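You operate a simulated robot arm through the tools that you are given. There is no shell and no other tool.

Carry out the task below with a simulated robot arm. There is one attempt and no reset: what you move stays moved.

## Task
Try the GO peg in the teal bush, then sort the bush into GOOD or REWORK.
Fine: seat the bush on the slide first; peg back on its stand; in to its shoulder means GOOD, else REWORK. Set down upright: go peg.

The check looks at the end state, three seconds after you hand in, the way a careful person would. Anything else that was tipped, shoved, dropped, spilled or broken makes it a failure.

## Robot
A 7-joint arm with a two-finger parallel gripper, fixed in place. Base frame: the origin is on the floor under the middle of its stand, x ahead of it, y to its left, z up; the work surface is at about z = 90. Units: cm, rad, N and s.
It reaches about 147.9 cm from its shoulder. Its first joint turns from -2.897 to 2.897 rad. Payload 4.4 kg.
The tool frame sits at the grasp point between the pads (the TCP): z along the fingers, y along the line on which they close. The tips reach 2.3 cm beyond it. Largest opening 9.4 cm; finger width 3.8, thickness 1; the body of the gripper, 5.4 by 9.6 cm, starts 3.9 cm behind the TCP.
Orientation is that of the tool frame in the base frame, as a unit quaternion [w, x, y, z]. With the fingers straight down and closing along the base's y, the tool's x points along the base's -x, its y along +y and its z along -z.

## Interface
- The arm moves only by the tool apply_moves. Its argument "targets" is one flat list of numbers, 7 for each row, row after row: the turn, a rotation vector about the tool's x, y, z in rad, then the shift along the tool's x, y, z in cm, then the gripper command, from -1 (shut) to 1 (fully open), values between in proportion. In form: [rx, ry, rz, dx, dy, dz, grip, rx, ry, rz, dx, dy, dz, grip, ...]. A call has 1 to 20 rows; each row is the pose to reach, as a shift and turn from the pose commanded when the call began, along the tool's axes at that moment. Rows are played at 5 a second. More than 5 cm and 0.15 rad between two rows, or a gripper value outside its range, and nothing of the call is played. Where a pose cannot be reached the arm comes as near as it can. A force on the tool above 40 N (or 10 N above the force at the start of the call, whichever is more), or a blocked arm, ends the call early, and 0.2 s more pass. The fingers move at their own pace (about 7.2 cm/s each) and stop on an object; they squeeze with about 42 N. The grip force told is the motor's: it shows also when the fingers shut on nothing. Time passes only in rows, and 0.2 s behind the last, so rows that repeat a pose let the fingers close. The reply holds the time, the measured pose of the TCP, the force on the tool along the base axes, the opening and the grip force, in the units named above and with some noise, with the torque about the TCP (base axes, N m) and any sound that the robot's microphone picked up.
- Cameras (640 x 400 px; columns grow to the right, rows downward): "scene" is fixed at [40.12, 50.08, 148.26]; the picture's right is [-0.48, -0.88, 0.00], its down [-0.56, 0.30, -0.77] and it looks along [0.68, -0.37, -0.63] (base axes); focal length 319 px, centre (320, 200). "wrist" rides on the gripper at [8.6, 1.6, -7.5] in the tool frame; the picture's right is [-0.18, 0.98, 0.00], its down [-0.58, -0.11, -0.81] and it looks along [-0.79, -0.15, 0.59] (tool axes); focal length 243 px, centre (320, 200). There is no depth. A picture from a camera that has moved, and an enlarged one, comes with that camera's place and axes in the base frame and with its lens.
- get_image(camera): a new picture of that camera. No time passes.
- zoom(camera, box): a new picture of the part [left, top, right, bottom] of that camera's present view, enlarged. No time passes.
- job_done(): hands the job in; it is judged then, once.

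Places have to be worked out from the pictures, the camera data and where the tool is seen. Open the gripper and draw the arm clear of the work before you hand the job in, unless the task says otherwise.

The tools are called after "Emit:" as name(argument=value, ...) on one line, values as JSON. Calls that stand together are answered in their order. apply_moves: Moves the arm, as the interface text tells. Its arguments: {"type":"object","properties":{"targets":{"type":"array"}},"required":["targets"]} The other tools are called the same way: get_image (camera) takes a picture; zoom (camera, box) takes an enlarged picture of a part of a camera's view; job_done () hands the job in.

At the start:

```text
clock: 0.0
ee_pos: [76.19, 23.0, 118.98]
tool_rot: [0.0, 0.0, 1.0, 0.0]
wrist_force: [0.6, -0.1, -0.3]
torque: [-0.01, 0.0, -0.02]
opening: 9.4
finger_force: 0.1
```

scene: 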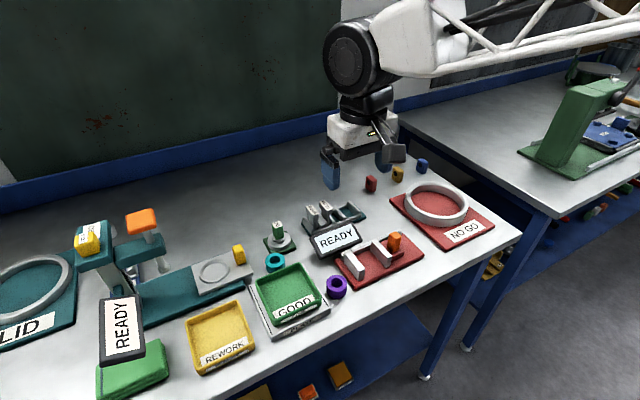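
wrist: 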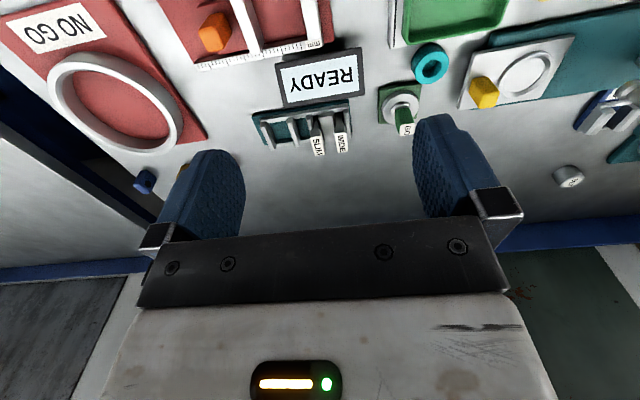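

The scene shows a teal bush near the GOOD tray, a green-topped peg on its stand, and a slide with a ring seat and yellow knob. I zoom in for details before moving.

Emit:
zoom(camera="scene", box=[180, 200, 360, 312])

Emit:
zoom(camera="scene", box=[60, 200, 260, 400])

Emit:
zoom(camera="wrist", box=[360, 0, 640, 175])

```text
3.56 times, centred on (270, 256) of scene
camera zoom: at [40.12, 50.08, 148.26], right [-0.48, -0.88, 0.0], down [-0.56, 0.3, -0.77], along [0.68, -0.37, -0.63], focal length 1133 px, centre (498, 1)
```

zoom: 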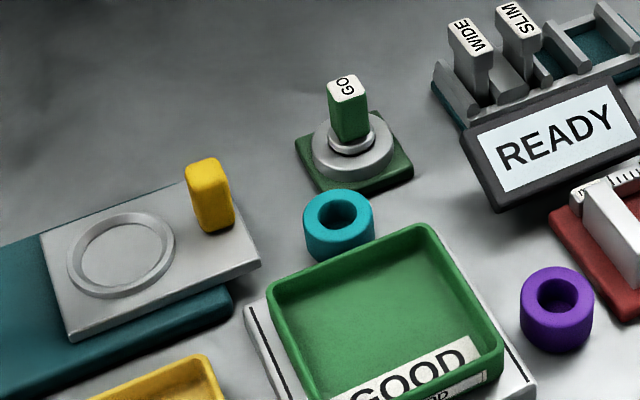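

```text
2.00 times, centred on (160, 300) of scene
camera zoom: at [40.12, 50.08, 148.26], right [-0.48, -0.88, 0.0], down [-0.56, 0.3, -0.77], along [0.68, -0.37, -0.63], focal length 637 px, centre (640, 0)
```

zoom: 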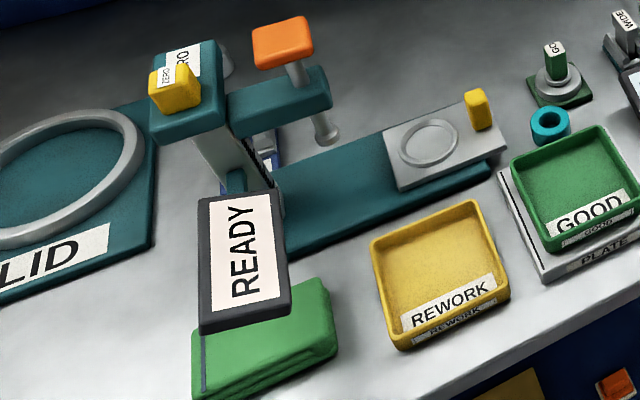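

```text
2.29 times, centred on (500, 88) of wrist
camera zoom: at [67.37, 24.73, 126.49], right [0.18, 0.98, 0.0], down [0.58, -0.11, 0.81], along [0.79, -0.15, -0.59], focal length 555 px, centre (-91, 457)
```

zoom: 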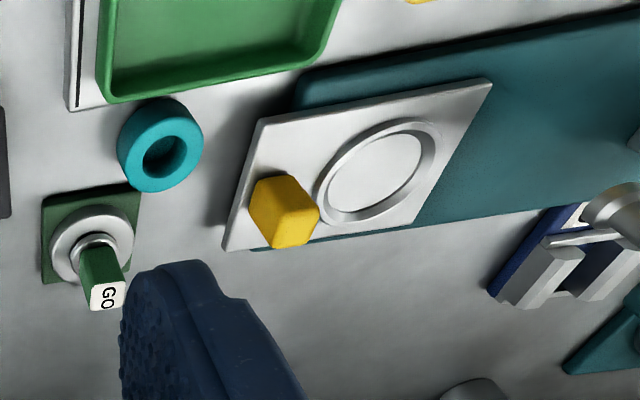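

Bush is at about (86, 36.5), the peg stand at about (91.5, 33.1), and the slide seat at about (89.2, 49.3). I move the hand nearer, staying above everything, to get closer views with the wrist camera.

Emit:
apply_moves(targets=[0, 0, 0, -0.8, 2.6, 2.0, 1, 0, 0, 0, -1.6, 5.2, 4.0, 1, 0, 0, 0, -2.4, 7.8, 6.0, 1, 0, 0, 0, -3.2, 10.4, 8.0, 1, 0, 0, 0, -3.8, 13, 10, 1])

Emit:
get_image(camera="wrist")

Emit:
get_image(camera="scene")

```text
clock: 1.2
ee_pos: [79.97, 35.97, 109.09]
tool_rot: [0.0, 0.0, 1.0, 0.0]
wrist_force: [-0.8, -0.5, 0.6]
torque: [-0.01, -0.01, -0.02]
opening: 9.37
finger_force: 0.1
```

```text
taken
camera wrist: at [71.2, 37.69, 116.52], right [0.18, 0.98, 0.0], down [0.58, -0.11, 0.81], along [0.79, -0.15, -0.59], focal length 243 px, centre (320, 200)
```

wrist: 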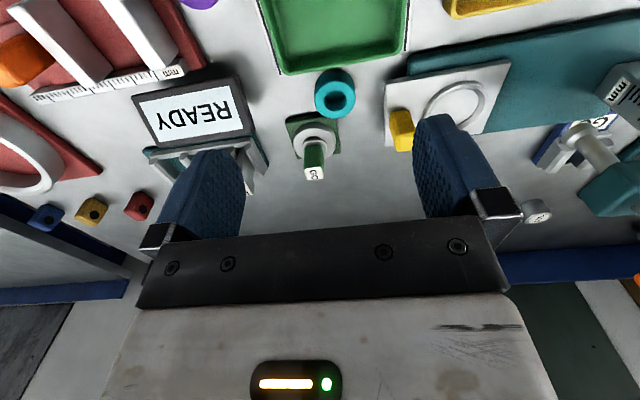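

```text
taken
```

scene: 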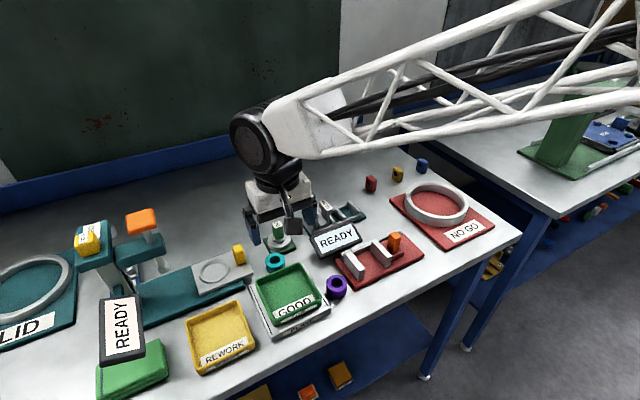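

Emit:
zoom(camera="wrist", box=[260, 40, 420, 190])

Emit:
zoom(camera="wrist", box=[370, 20, 640, 240])

Emit:
zoom(camera="scene", box=[250, 205, 330, 285])

```text
2.67 times, centred on (340, 115) of wrist
camera zoom: at [71.2, 37.69, 116.52], right [0.18, 0.98, 0.0], down [0.58, -0.11, 0.81], along [0.79, -0.15, -0.59], focal length 647 px, centre (267, 427)
```

zoom: 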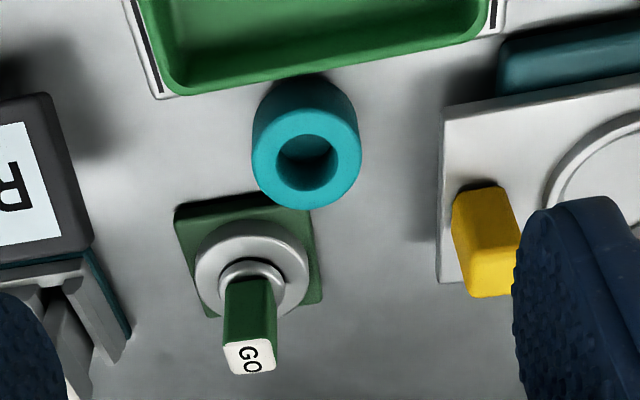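

```text
1.82 times, centred on (505, 130) of wrist
camera zoom: at [71.2, 37.69, 116.52], right [0.18, 0.98, 0.0], down [0.58, -0.11, 0.81], along [0.79, -0.15, -0.59], focal length 441 px, centre (-16, 327)
```

zoom: 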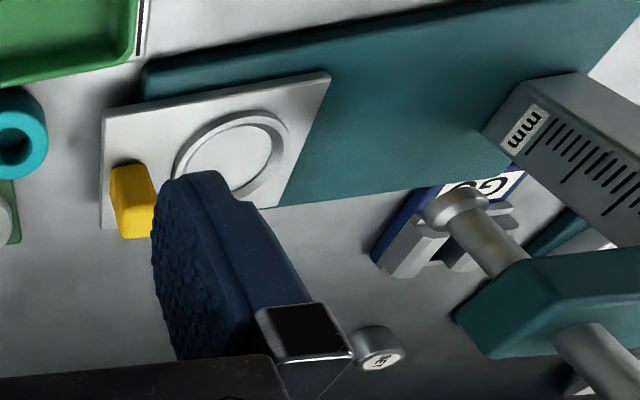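

```text
5.00 times, centred on (290, 245) of scene
camera zoom: at [40.12, 50.08, 148.26], right [-0.48, -0.88, 0.0], down [-0.56, 0.3, -0.77], along [0.68, -0.37, -0.63], focal length 1593 px, centre (470, -25)
```

zoom: 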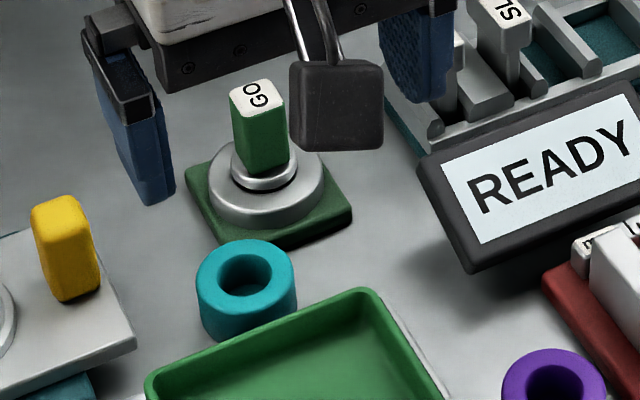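

The bush top is near z≈93.1 with OD≈4.4 and bore≈2.4, centred at about (85.6, 36.6). The slide plate edge is near y≈41.8, so I narrow the opening to about 6.4 cm and move above the bush.

Emit:
apply_moves(targets=[0, 0, 0, -2, 0.2, 2.5, 0.36, 0, 0, 0, -4, 0.4, 5, 0.36, 0, 0, 0, -5.6, 0.6, 8, 0.36, 0, 0, 0, -5.6, 0.6, 8, 0.36])

Emit:
get_image(camera="wrist")

Emit:
zoom(camera="scene", box=[200, 180, 360, 300])

```text
clock: 2.2
ee_pos: [85.53, 36.54, 101.01]
tool_rot: [0.0, 0.001, 1.0, 0.0]
wrist_force: [0.6, -1.3, 0.1]
torque: [-0.01, -0.03, 0.04]
opening: 6.41
finger_force: 0.1
```

```text
taken
camera wrist: at [76.79, 38.21, 108.4], right [0.18, 0.98, 0.0], down [0.58, -0.11, 0.81], along [0.79, -0.15, -0.59], focal length 243 px, centre (320, 200)
```

wrist: 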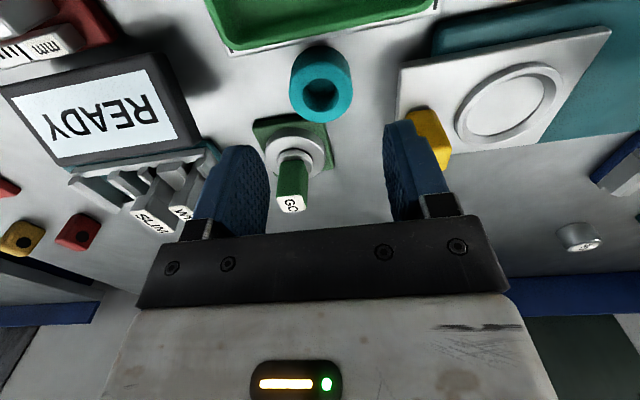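

```text
3.33 times, centred on (280, 240) of scene
camera zoom: at [40.12, 50.08, 148.26], right [-0.48, -0.88, 0.0], down [-0.56, 0.3, -0.77], along [0.68, -0.37, -0.63], focal length 1062 px, centre (453, 67)
```

zoom: 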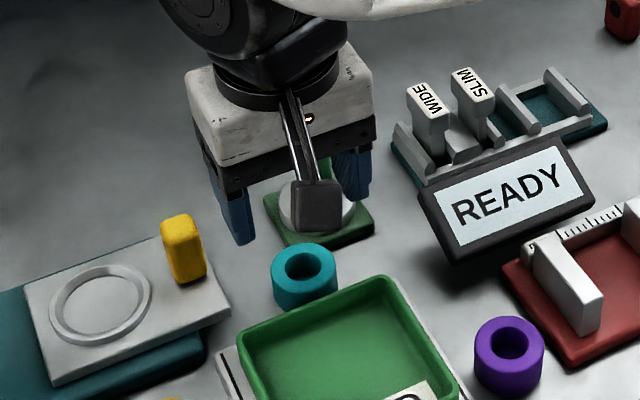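

The bush bore sits near column 321, matching the TCP column 320. I zoom to fine tune the x alignment and check the slide's ring.

Emit:
zoom(camera="wrist", box=[260, 30, 400, 130])

Emit:
zoom(camera="wrist", box=[390, 20, 630, 190])

Emit:
zoom(camera="wrist", box=[240, 100, 350, 220])

```text
4.00 times, centred on (330, 80) of wrist
camera zoom: at [76.79, 38.21, 108.4], right [0.18, 0.98, 0.0], down [0.58, -0.11, 0.81], along [0.79, -0.15, -0.59], focal length 970 px, centre (280, 680)
```

zoom: 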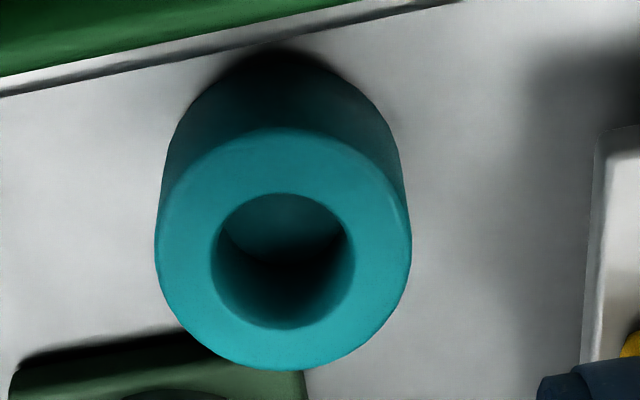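

```text
2.35 times, centred on (510, 105) of wrist
camera zoom: at [76.79, 38.21, 108.4], right [0.18, 0.98, 0.0], down [0.58, -0.11, 0.81], along [0.79, -0.15, -0.59], focal length 571 px, centre (-127, 424)
```

zoom: 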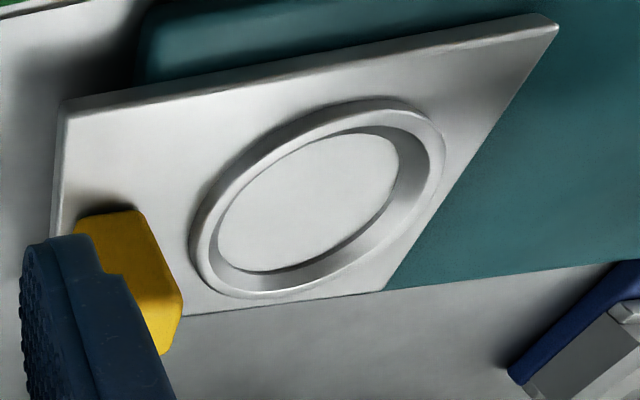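

```text
3.33 times, centred on (295, 160) of wrist
camera zoom: at [76.79, 38.21, 108.4], right [0.18, 0.98, 0.0], down [0.58, -0.11, 0.81], along [0.79, -0.15, -0.59], focal length 809 px, centre (403, 333)
```

zoom: 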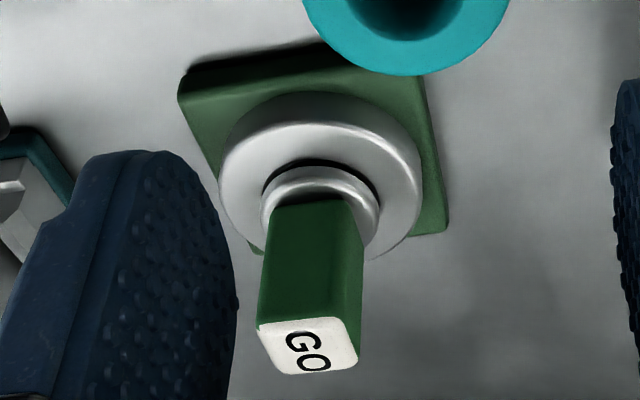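

The bush centre is at (85.5, 36.6), within 0.1 cm of the TCP. I descend so the tips stop about 1.4 cm above the table, then close on the bush.

Emit:
apply_moves(targets=[0, 0, 0, -0.05, 0.05, 2.5, 0.36, 0, 0, 0, -0.05, 0.05, 5, 0.36, 0, 0, 0, -0.05, 0.05, 7.2, 0.36, 0, 0, 0, -0.05, 0.05, 7.2, 0.36])

Emit:
get_image(camera="wrist")

Emit:
zoom(camera="scene", box=[220, 180, 340, 290])

```text
clock: 3.2
ee_pos: [85.65, 36.61, 93.85]
tool_rot: [0.0, -0.001, 1.0, 0.0]
wrist_force: [0.6, -0.1, -0.3]
torque: [0.0, -0.01, 0.0]
opening: 6.39
finger_force: 0.1
```

```text
taken
camera wrist: at [76.82, 38.34, 101.19], right [0.18, 0.98, 0.0], down [0.58, -0.11, 0.81], along [0.79, -0.15, -0.59], focal length 243 px, centre (320, 200)
```

wrist: 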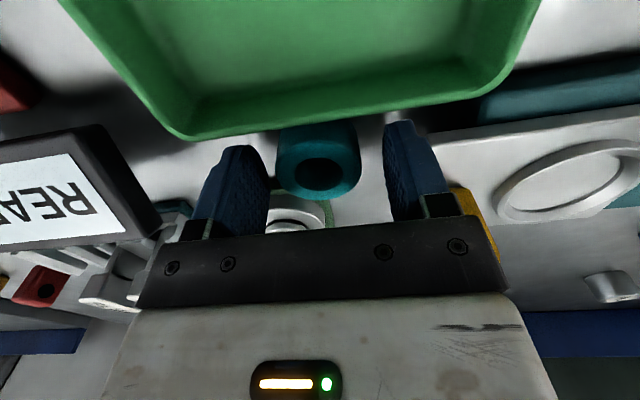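

```text
3.64 times, centred on (280, 235) of scene
camera zoom: at [40.12, 50.08, 148.26], right [-0.48, -0.88, 0.0], down [-0.56, 0.3, -0.77], along [0.68, -0.37, -0.63], focal length 1159 px, centre (466, 73)
```

zoom: 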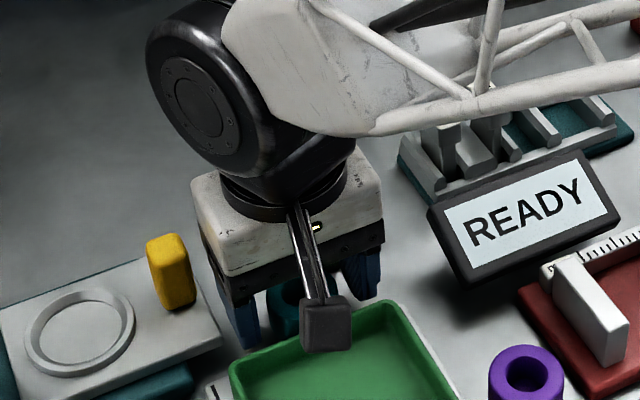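

The fingers straddle the bush cleanly. I close the gripper on it.

Emit:
apply_moves(targets=[0, 0, 0, 0, 0, 0, -0.3, 0, 0, 0, 0, 0, 0, -1, 0, 0, 0, 0, 0, 0, -1, 0, 0, 0, 0, 0, 0, -1])

Emit:
zoom(camera="wrist", box=[200, 80, 460, 260])

```text
clock: 4.2
ee_pos: [85.71, 36.66, 93.72]
tool_rot: [0.0, 0.001, 1.0, 0.0]
wrist_force: [0.2, 0.1, 0.2]
torque: [-0.03, 0.01, 0.04]
opening: 4.05
finger_force: 41.9
```

```text
2.22 times, centred on (330, 170) of wrist
camera zoom: at [76.82, 38.34, 101.22], right [0.18, 0.98, 0.0], down [0.58, -0.11, 0.81], along [0.79, -0.15, -0.59], focal length 539 px, centre (298, 267)
```

zoom: 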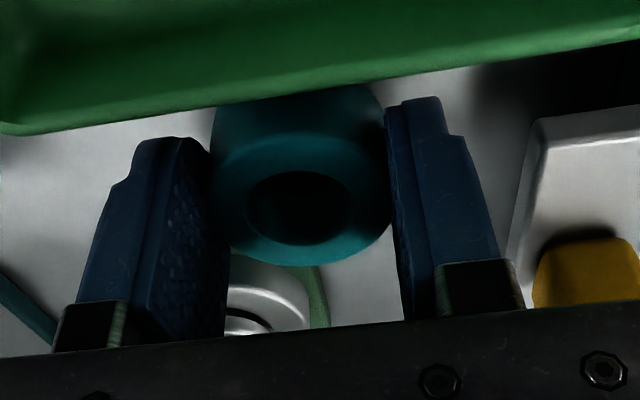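

The bush is gripped (opening 4.05, force 42 N). I lift it straight up well above the knob and peg.

Emit:
apply_moves(targets=[0, 0, 0, 0, 0, -1, -1, 0, 0, 0, 0, 0, -4, -1, 0, 0, 0, 0, 0, -8, -1, 0, 0, 0, 0, 0, -11, -1, 0, 0, 0, -1.2, 4, -11, -1, 0, 0, 0, -2.4, 8, -11, -1, 0, 0, 0, -2.4, 8, -11, -1])

Emit:
get_image(camera="wrist")

Emit:
get_image(camera="scene")

```text
clock: 5.8
ee_pos: [88.1, 44.73, 104.76]
tool_rot: [0.0, 0.0, 1.0, 0.0]
wrist_force: [0.5, -0.7, -0.1]
torque: [-0.04, 0.03, -0.01]
opening: 4.04
finger_force: 42.7
```

```text
taken
camera wrist: at [79.26, 46.42, 112.27], right [0.18, 0.98, 0.0], down [0.58, -0.11, 0.81], along [0.79, -0.15, -0.59], focal length 243 px, centre (320, 200)
```

wrist: 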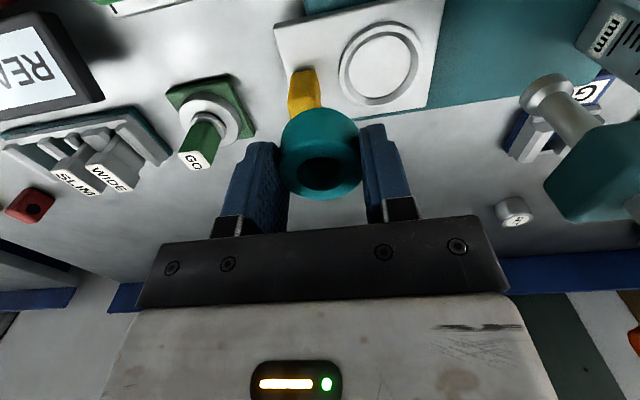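

```text
taken
```

scene: 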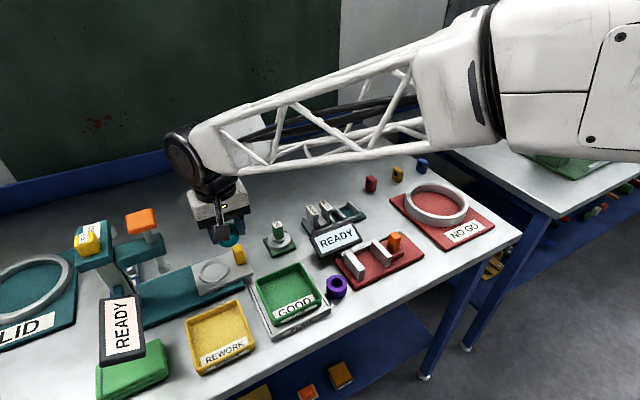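

The bush is held level. I zoom on the slide ring to find its centre.

Emit:
zoom(camera="wrist", box=[260, 0, 460, 125])

Emit:
zoom(camera="scene", box=[170, 220, 270, 300])

Emit:
zoom(camera="wrist", box=[480, 0, 640, 240])

```text
3.20 times, centred on (360, 62) of wrist
camera zoom: at [79.26, 46.42, 112.27], right [0.18, 0.98, 0.0], down [0.58, -0.11, 0.81], along [0.79, -0.15, -0.59], focal length 776 px, centre (192, 640)
```

zoom: 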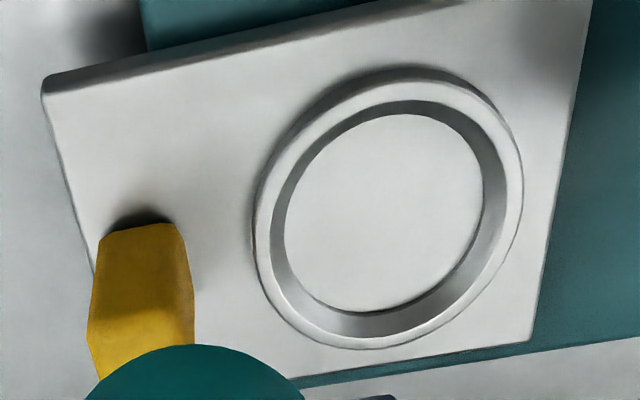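

```text
5.00 times, centred on (220, 260) of scene
camera zoom: at [40.12, 50.08, 148.26], right [-0.48, -0.88, 0.0], down [-0.56, 0.3, -0.77], along [0.68, -0.37, -0.63], focal length 1593 px, centre (820, -100)
```

zoom: 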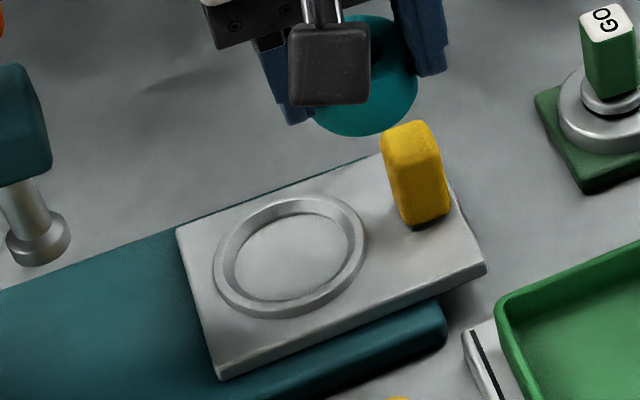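

```text
1.67 times, centred on (560, 120) of wrist
camera zoom: at [79.26, 46.42, 112.27], right [0.18, 0.98, 0.0], down [0.58, -0.11, 0.81], along [0.79, -0.15, -0.59], focal length 404 px, centre (-80, 333)
```

zoom: 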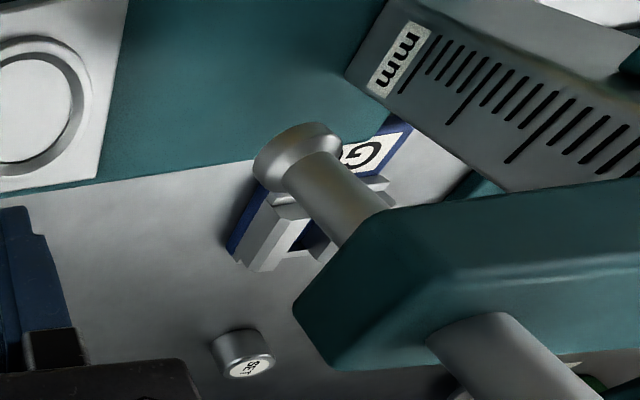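

The seat floor is at about (89.3, 49.4, 92.5) with an inner diameter of about 4.9. I move over it and lower part way, keeping the bush bottom about 1.5 cm above the seat.

Emit:
apply_moves(targets=[0, 0, 0, -0.7, 2.3, 0, -1, 0, 0, 0, -1.3, 4.63, 0, -1, 0, 0, 0, -1.3, 4.63, 3.5, -1, 0, 0, 0, -1.3, 4.63, 6.5, -1, 0, 0, 0, -1.3, 4.63, 6.5, -1])

Emit:
get_image(camera="wrist")

Emit:
zoom(camera="scene", box=[60, 140, 290, 310])

```text
clock: 7.0
ee_pos: [89.44, 49.23, 98.29]
tool_rot: [-0.001, -0.001, 1.0, 0.001]
wrist_force: [-0.2, 0.0, -0.1]
torque: [0.0, 0.03, 0.03]
opening: 4.05
finger_force: 41.9
```

```text
taken
camera wrist: at [80.57, 51.08, 105.78], right [0.18, 0.98, 0.0], down [0.58, -0.11, 0.81], along [0.79, -0.15, -0.59], focal length 243 px, centre (320, 200)
```

wrist: 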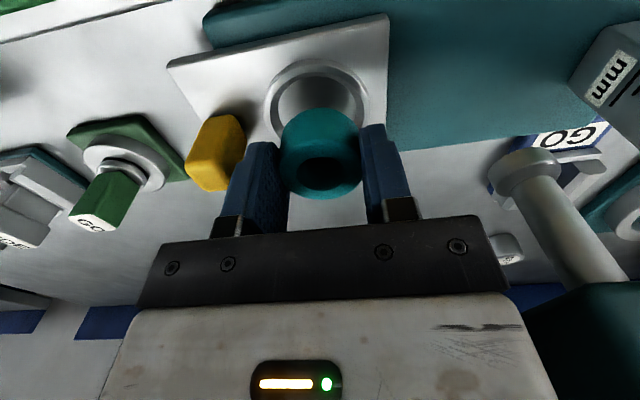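

```text
2.35 times, centred on (175, 225) of scene
camera zoom: at [40.12, 50.08, 148.26], right [-0.48, -0.88, 0.0], down [-0.56, 0.3, -0.77], along [0.68, -0.37, -0.63], focal length 750 px, centre (661, 141)
```

zoom: 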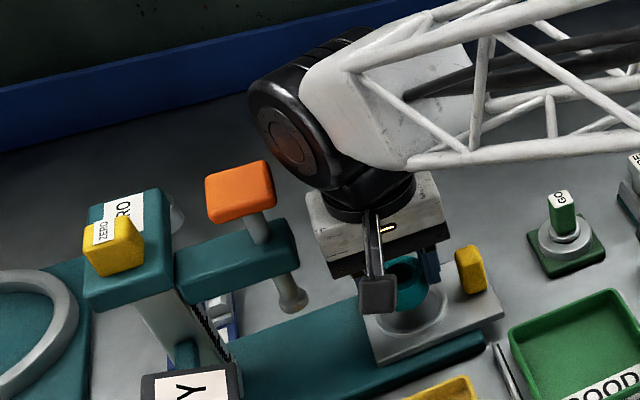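

The hand clears the press. I zoom to check the bush-to-ring alignment before lowering.

Emit:
zoom(camera="wrist", box=[230, 40, 410, 220])

Emit:
zoom(camera="scene", box=[170, 205, 260, 285])

```text
2.22 times, centred on (320, 130) of wrist
camera zoom: at [80.57, 51.08, 105.78], right [0.18, 0.98, 0.0], down [0.58, -0.11, 0.81], along [0.79, -0.15, -0.59], focal length 539 px, centre (320, 356)
```

zoom: 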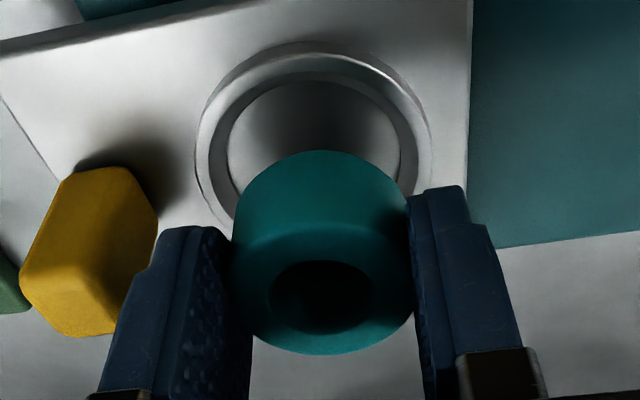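

```text
5.00 times, centred on (215, 245) of scene
camera zoom: at [40.12, 50.08, 148.26], right [-0.48, -0.88, 0.0], down [-0.56, 0.3, -0.77], along [0.68, -0.37, -0.63], focal length 1593 px, centre (845, -25)
```

zoom: 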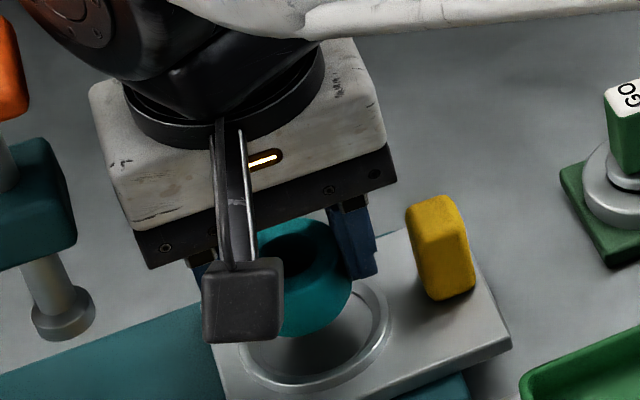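

The ring centre is about 0.1 further in +x and 0.18 further in −y than the bush, so I correct that and lower gently toward the seat.

Emit:
apply_moves(targets=[0, 0, 0, -0.12, -0.18, 0, -1, 0, 0, 0, -0.12, -0.18, 0.5, -1, 0, 0, 0, -0.12, -0.18, 1.0, -1, 0, 0, 0, -0.12, -0.18, 1.4, -1, 0, 0, 0, -0.12, -0.18, 1.7, -1, 0, 0, 0, -0.12, -0.18, 1.7, -1])

Emit:
zoom(camera="wrist", box=[230, 40, 410, 220])

Emit:
zoom(camera="scene", box=[170, 205, 260, 285])

```text
clock: 8.4
ee_pos: [89.46, 49.18, 96.73]
tool_rot: [0.0, 0.0, 1.0, 0.0]
wrist_force: [-0.3, 0.5, -0.4]
torque: [0.0, 0.03, -0.01]
opening: 4.0
finger_force: 41.6
```

```text
2.22 times, centred on (320, 130) of wrist
camera zoom: at [80.68, 50.8, 104.05], right [0.18, 0.98, 0.0], down [0.58, -0.11, 0.81], along [0.79, -0.15, -0.59], focal length 539 px, centre (320, 356)
```

zoom: 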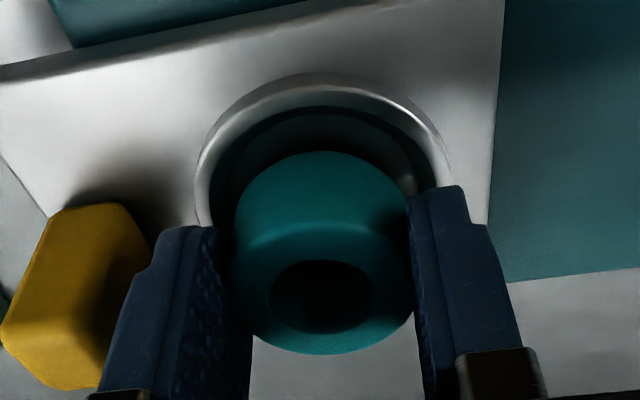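

```text
5.00 times, centred on (215, 245) of scene
camera zoom: at [40.12, 50.08, 148.26], right [-0.48, -0.88, 0.0], down [-0.56, 0.3, -0.77], along [0.68, -0.37, -0.63], focal length 1593 px, centre (845, -25)
```

zoom: 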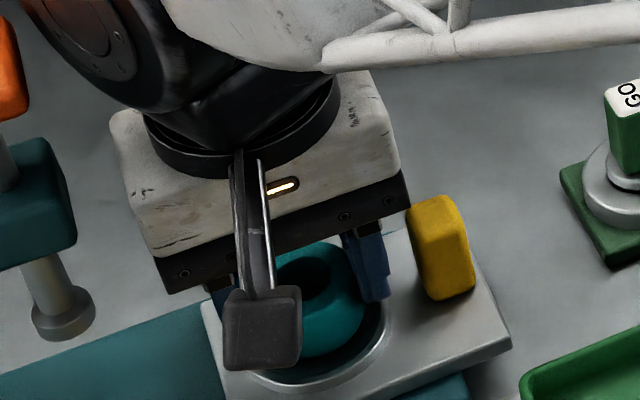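

The bush is now centred in the ring (both at column ~323). I lower further in small steps until contact shows in the force.

Emit:
apply_moves(targets=[0, 0, 0, 0, 0, 0.15, -1, 0, 0, 0, 0, 0, 0.3, -1, 0, 0, 0, 0, 0, 0.3, -1])

Emit:
zoom(camera="wrist", box=[230, 40, 410, 220])

```text
clock: 9.2
ee_pos: [89.49, 48.99, 96.51]
tool_rot: [0.001, 0.0, 1.0, 0.0]
wrist_force: [-1.5, -0.9, 13.8]
torque: [-0.13, 0.05, -0.01]
opening: 4.04
finger_force: 41.9
```

```text
2.22 times, centred on (320, 130) of wrist
camera zoom: at [80.66, 50.84, 103.9], right [0.18, 0.98, 0.0], down [0.58, -0.11, 0.81], along [0.79, -0.15, -0.59], focal length 539 px, centre (320, 356)
```

zoom: 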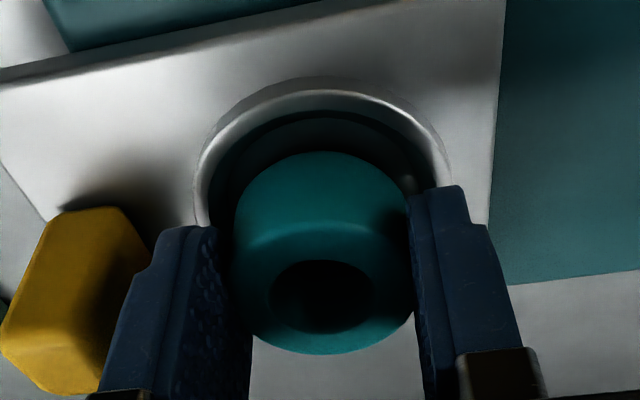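

Contact at 13.8 N. I inspect closely whether the bush is on the seat floor rather than on the rim.

Emit:
zoom(camera="wrist", box=[280, 60, 390, 140])

Emit:
zoom(camera="scene", box=[195, 240, 265, 290])

```text
5.00 times, centred on (335, 100) of wrist
camera zoom: at [80.66, 50.84, 103.9], right [0.18, 0.98, 0.0], down [0.58, -0.11, 0.81], along [0.79, -0.15, -0.59], focal length 1213 px, centre (245, 700)
```

zoom: 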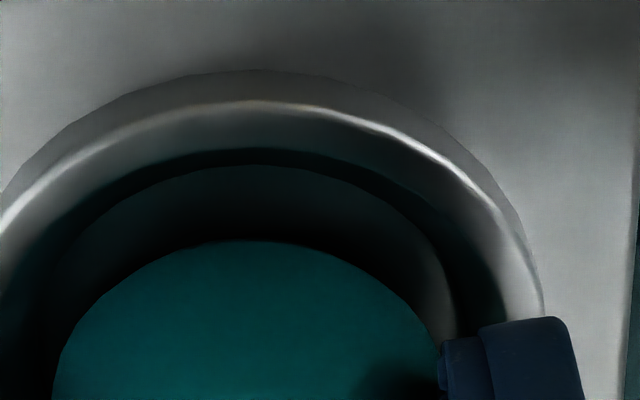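

```text
8.00 times, centred on (230, 265) of scene
camera zoom: at [40.12, 50.08, 148.26], right [-0.48, -0.88, 0.0], down [-0.56, 0.3, -0.77], along [0.68, -0.37, -0.63], focal length 2549 px, centre (1040, -320)
```

zoom: 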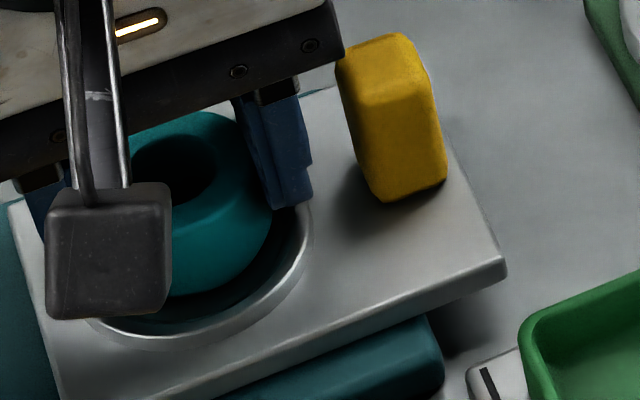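

I zoom more on the scene view to judge how deep the bush sits relative to the near rim.

Emit:
zoom(camera="scene", box=[200, 250, 240, 285])

Emit:
zoom(camera="wrist", box=[290, 110, 370, 210])

```text
11.43 times, centred on (220, 268) of scene
camera zoom: at [40.12, 50.08, 148.26], right [-0.48, -0.88, 0.0], down [-0.56, 0.3, -0.77], along [0.68, -0.37, -0.63], focal length 3642 px, centre (1463, -571)
```

zoom: 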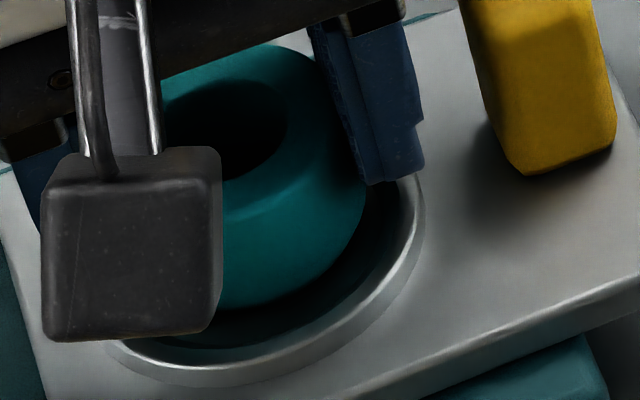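

```text
4.00 times, centred on (330, 160) of wrist
camera zoom: at [80.66, 50.84, 103.9], right [0.18, 0.98, 0.0], down [0.58, -0.11, 0.81], along [0.79, -0.15, -0.59], focal length 970 px, centre (280, 360)
```

zoom: 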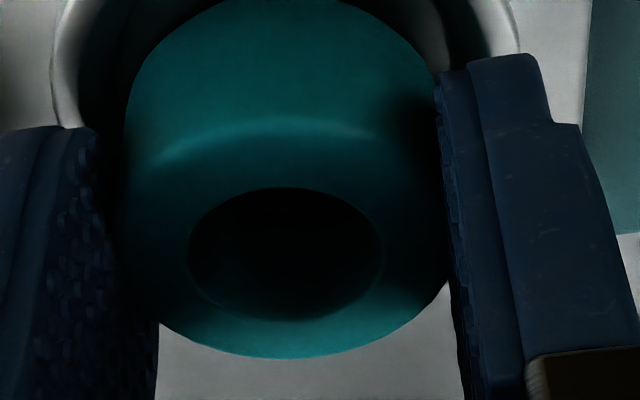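

The near-side gap is too wide: the bush sits about 0.45 cm too far in +x and is riding on the far rim's cone. I raise slightly, shift −0.45 in x, and lower again.

Emit:
apply_moves(targets=[0, 0, 0, 0, 0, -0.5, -1, 0, 0, 0, 0.45, 0.05, -0.5, -1, 0, 0, 0, 0.45, 0.05, -0.2, -1, 0, 0, 0, 0.45, 0.05, 0.0, -1, 0, 0, 0, 0.45, 0.05, 0.0, -1])

Emit:
zoom(camera="scene", box=[200, 250, 240, 285])

Emit:
zoom(camera="wrist", box=[260, 60, 390, 160])

```text
clock: 10.4
ee_pos: [88.89, 49.16, 96.41]
tool_rot: [0.001, -0.001, 1.0, 0.0]
wrist_force: [-1.8, 1.5, 13.4]
torque: [0.04, 0.09, 0.01]
opening: 4.05
finger_force: 41.9
```

```text
11.43 times, centred on (220, 268) of scene
camera zoom: at [40.12, 50.08, 148.26], right [-0.48, -0.88, 0.0], down [-0.56, 0.3, -0.77], along [0.68, -0.37, -0.63], focal length 3642 px, centre (1463, -571)
```

zoom: 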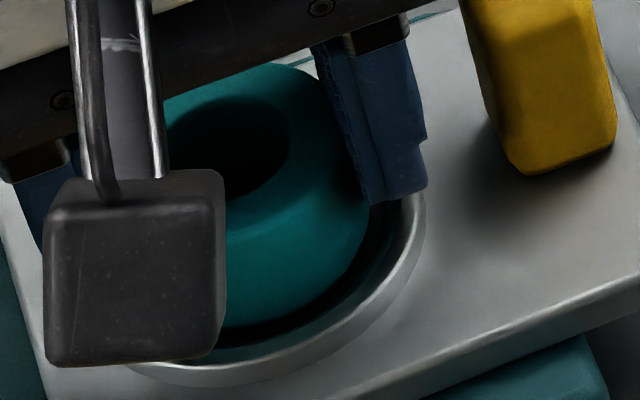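

```text
4.00 times, centred on (325, 110) of wrist
camera zoom: at [80.19, 50.9, 103.9], right [0.18, 0.98, 0.0], down [0.58, -0.11, 0.81], along [0.79, -0.15, -0.59], focal length 970 px, centre (300, 560)
```

zoom: 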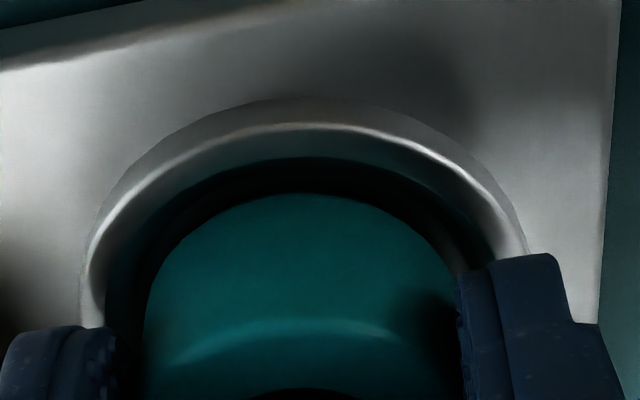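

The bush is now centred (0.4 cm gap all round, as expected for the floor) with the same contact height as before, so it is on the seat floor. I relax the press slightly and open a little.

Emit:
apply_moves(targets=[0, 0, 0, 0, 0, -0.08, -1, 0, 0, 0, 0, 0, -0.08, -0.1, 0, 0, 0, 0, 0, -0.08, 0.15, 0, 0, 0, 0, 0, -0.08, 0.15, 0, 0, 0, 0, 0, -0.08, 0.15])

Emit:
zoom(camera="wrist", box=[230, 40, 410, 220])

```text
clock: 11.6
ee_pos: [88.99, 49.13, 96.34]
tool_rot: [0.001, 0.0, 1.0, 0.0]
wrist_force: [0.3, -0.5, -0.2]
torque: [-0.02, -0.03, 0.02]
opening: 5.4
finger_force: 0.1
```

```text
2.22 times, centred on (320, 130) of wrist
camera zoom: at [80.18, 50.89, 103.87], right [0.18, 0.98, 0.0], down [0.58, -0.11, 0.81], along [0.79, -0.15, -0.59], focal length 539 px, centre (320, 356)
```

zoom: 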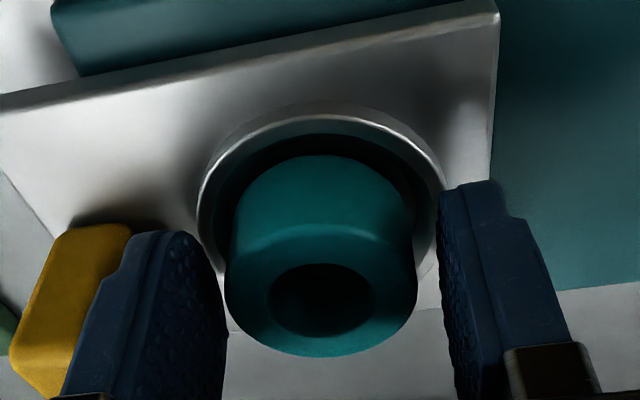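

Bush released and standing. I raise straight up and look at how it sits.

Emit:
apply_moves(targets=[0, 0, 0, 0, 0, -1.5, 0.15, 0, 0, 0, 0, 0, -5, 0.15, 0, 0, 0, 0, 0, -9, 0.15, 0, 0, 0, 3, 0, -9, 0.15, 0, 0, 0, 3, 0, -9, 0.15])

Emit:
zoom(camera="wrist", box=[230, 20, 410, 140])

Emit:
zoom(camera="scene", box=[185, 235, 245, 285])

```text
clock: 12.8
ee_pos: [85.95, 49.18, 105.45]
tool_rot: [0.0, 0.0, 1.0, 0.0]
wrist_force: [-0.2, -0.3, 0.1]
torque: [-0.03, -0.02, 0.04]
opening: 5.42
finger_force: 0.0
```

```text
3.33 times, centred on (320, 80) of wrist
camera zoom: at [77.21, 50.92, 112.85], right [0.18, 0.98, 0.0], down [0.58, -0.11, 0.81], along [0.79, -0.15, -0.59], focal length 809 px, centre (320, 600)
```

zoom: 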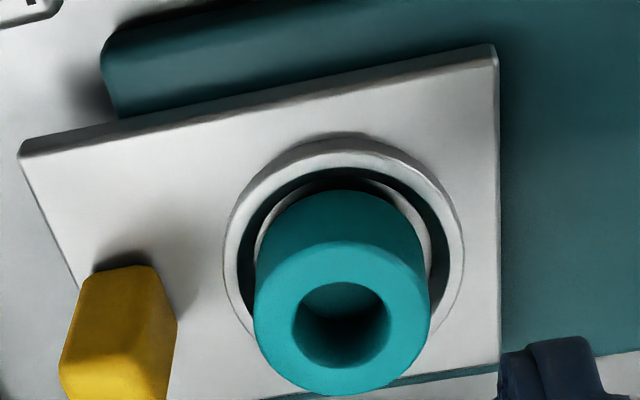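

```text
8.00 times, centred on (215, 260) of scene
camera zoom: at [40.12, 50.08, 148.26], right [-0.48, -0.88, 0.0], down [-0.56, 0.3, -0.77], along [0.68, -0.37, -0.63], focal length 2549 px, centre (1160, -280)
```

zoom: 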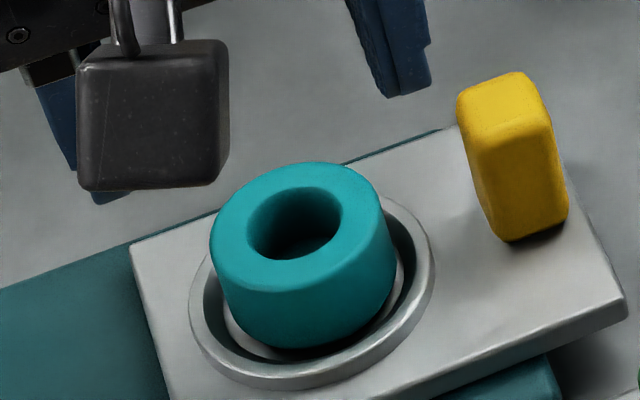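

The bush is standing upright and centred in the seat. Now I move over toward the GO peg, staying high, to look at it.

Emit:
apply_moves(targets=[0, 0, 0, -0.5, -4, 0, 0.15, 0, 0, 0, -1, -8, 0, 0.15, 0, 0, 0, -1.5, -12, 0, 0.15, 0, 0, 0, -2, -16, 0, 0.15, 0, 0, 0, -2, -16, 0, 0.15])

Emit:
get_image(camera="wrist")

Emit:
zoom(camera="wrist", box=[250, 40, 390, 200])

Emit:
zoom(camera="scene", box=[250, 205, 310, 260])

```text
clock: 14.0
ee_pos: [88.0, 33.11, 105.38]
tool_rot: [0.0, -0.001, 1.0, -0.001]
wrist_force: [-0.1, 0.1, 0.2]
torque: [-0.01, -0.01, -0.01]
opening: 5.43
finger_force: 0.1
```

```text
taken
camera wrist: at [79.15, 34.82, 112.75], right [0.18, 0.98, 0.0], down [0.58, -0.11, 0.81], along [0.79, -0.15, -0.59], focal length 243 px, centre (320, 200)
```

wrist: 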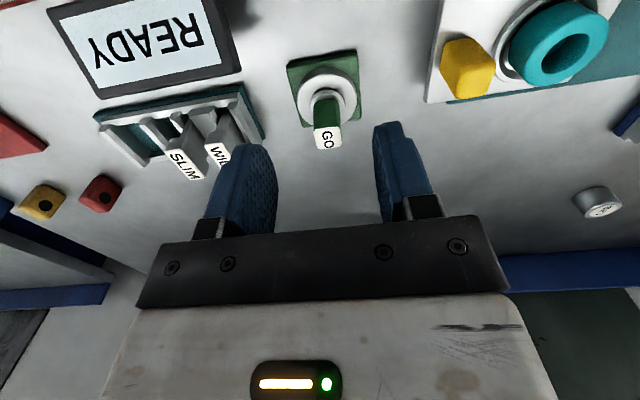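

```text
2.50 times, centred on (320, 120) of wrist
camera zoom: at [79.15, 34.82, 112.75], right [0.18, 0.98, 0.0], down [0.58, -0.11, 0.81], along [0.79, -0.15, -0.59], focal length 606 px, centre (320, 400)
```

zoom: 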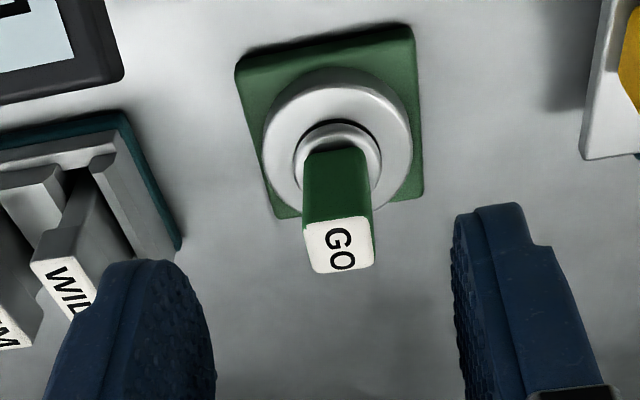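

```text
7.27 times, centred on (280, 232) of scene
camera zoom: at [40.12, 50.08, 148.26], right [-0.48, -0.88, 0.0], down [-0.56, 0.3, -0.77], along [0.68, -0.37, -0.63], focal length 2318 px, centre (611, -36)
```

zoom: 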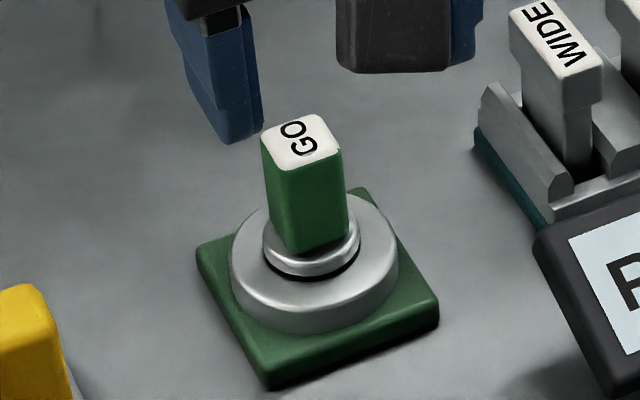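

The peg's handle top is at about (91.75, 33.1, 97.3) with a flange near z≈93.5. I move over it and lower until the tips are just above the handle.

Emit:
apply_moves(targets=[0, 0, 0, -1.9, 0, 0, 0.15, 0, 0, 0, -3.75, 0, 0, 0.15, 0, 0, 0, -3.75, 0, 2.5, 0.15, 0, 0, 0, -3.75, 0, 5, 0.15, 0, 0, 0, -3.75, 0, 5, 0.15])

Emit:
get_image(camera="wrist")

Emit:
zoom(camera="scene", box=[240, 180, 320, 260])

```text
clock: 15.2
ee_pos: [91.79, 33.16, 100.47]
tool_rot: [-0.001, 0.0, 1.0, 0.001]
wrist_force: [-0.7, 0.3, -0.8]
torque: [-0.04, 0.0, 0.04]
opening: 5.43
finger_force: 0.0
```

```text
taken
camera wrist: at [82.94, 34.87, 107.87], right [0.18, 0.98, 0.0], down [0.58, -0.11, 0.81], along [0.79, -0.15, -0.59], focal length 243 px, centre (320, 200)
```

wrist: 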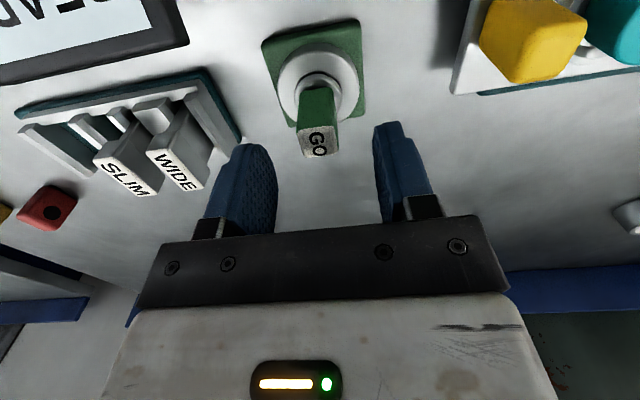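

```text
5.00 times, centred on (280, 220) of scene
camera zoom: at [40.12, 50.08, 148.26], right [-0.48, -0.88, 0.0], down [-0.56, 0.3, -0.77], along [0.68, -0.37, -0.63], focal length 1593 px, centre (520, 100)
```

zoom: 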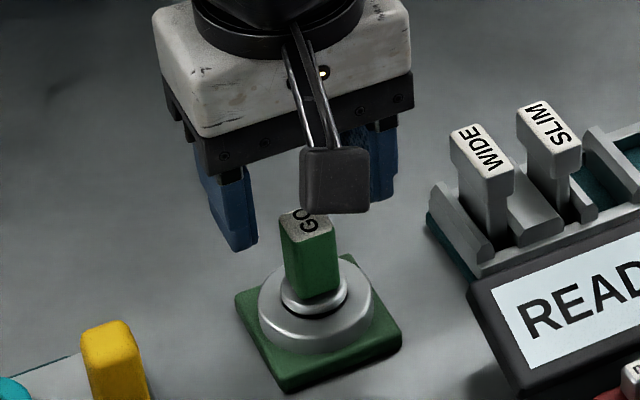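

The peg top is at column 319, nicely under the TCP. I descend so the tips end just above the flange (TCP ≈ 96.4).

Emit:
apply_moves(targets=[0, 0, 0, 0, 0, 2, 0.15, 0, 0, 0, 0, 0, 3.2, 0.15, 0, 0, 0, 0, 0, 4.0, 0.15, 0, 0, 0, 0, 0, 4.0, 0.15])

Emit:
get_image(camera="wrist")

Emit:
zoom(camera="scene", box=[240, 180, 320, 260])

```text
clock: 16.2
ee_pos: [91.7, 33.21, 96.42]
tool_rot: [0.0, 0.0, 1.0, 0.0]
wrist_force: [-0.2, -0.4, 0.2]
torque: [0.03, -0.01, -0.05]
opening: 5.39
finger_force: 0.1
```

```text
taken
camera wrist: at [82.94, 34.91, 103.83], right [0.18, 0.98, 0.0], down [0.58, -0.11, 0.81], along [0.79, -0.15, -0.59], focal length 243 px, centre (320, 200)
```

wrist: 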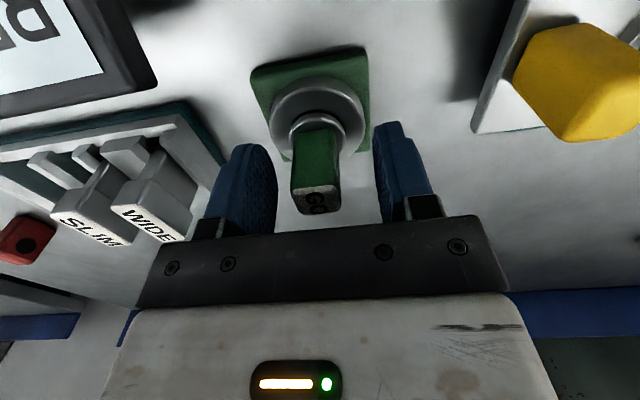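

```text
5.00 times, centred on (280, 220) of scene
camera zoom: at [40.12, 50.08, 148.26], right [-0.48, -0.88, 0.0], down [-0.56, 0.3, -0.77], along [0.68, -0.37, -0.63], focal length 1593 px, centre (520, 100)
```

zoom: 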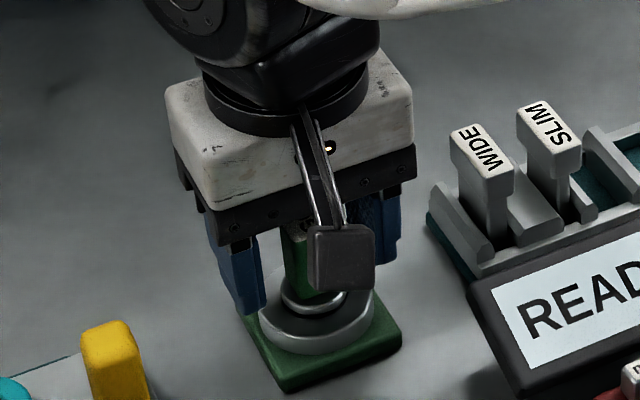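

The fingers straddle the handle. I zoom to check centring before closing.

Emit:
zoom(camera="wrist", box=[240, 80, 400, 230])

```text
2.67 times, centred on (320, 155) of wrist
camera zoom: at [82.94, 34.91, 103.83], right [0.18, 0.98, 0.0], down [0.58, -0.11, 0.81], along [0.79, -0.15, -0.59], focal length 647 px, centre (320, 320)
```

zoom: 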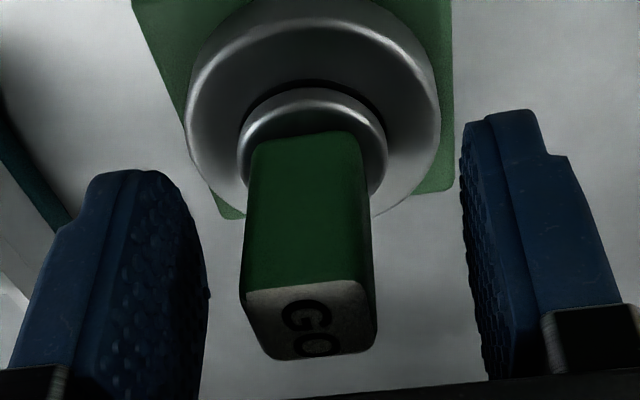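

The handle is square to the fingers but about 0.14 cm toward −y. I shift that much and close on it.

Emit:
apply_moves(targets=[0, 0, 0, 0, -0.14, 0, 0.15, 0, 0, 0, 0, -0.14, 0, -0.3, 0, 0, 0, 0, -0.14, 0, -1, 0, 0, 0, 0, -0.14, 0, -1, 0, 0, 0, 0, -0.14, 0, -1])

Emit:
zoom(camera="wrist", box=[240, 80, 400, 230])

```text
clock: 17.4
ee_pos: [91.75, 32.97, 96.41]
tool_rot: [0.0, 0.001, 1.0, 0.001]
wrist_force: [-1.1, 0.1, 0.1]
torque: [-0.02, 0.01, -0.01]
opening: 2.15
finger_force: 42.4
```

```text
2.67 times, centred on (320, 155) of wrist
camera zoom: at [82.94, 34.76, 103.85], right [0.18, 0.98, 0.0], down [0.58, -0.11, 0.81], along [0.79, -0.15, -0.59], focal length 647 px, centre (320, 320)
```

zoom: 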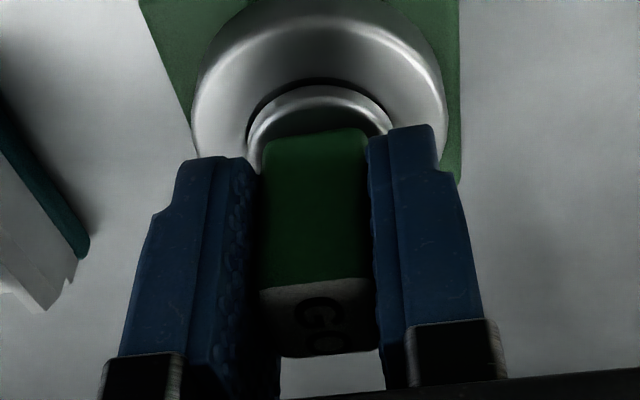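

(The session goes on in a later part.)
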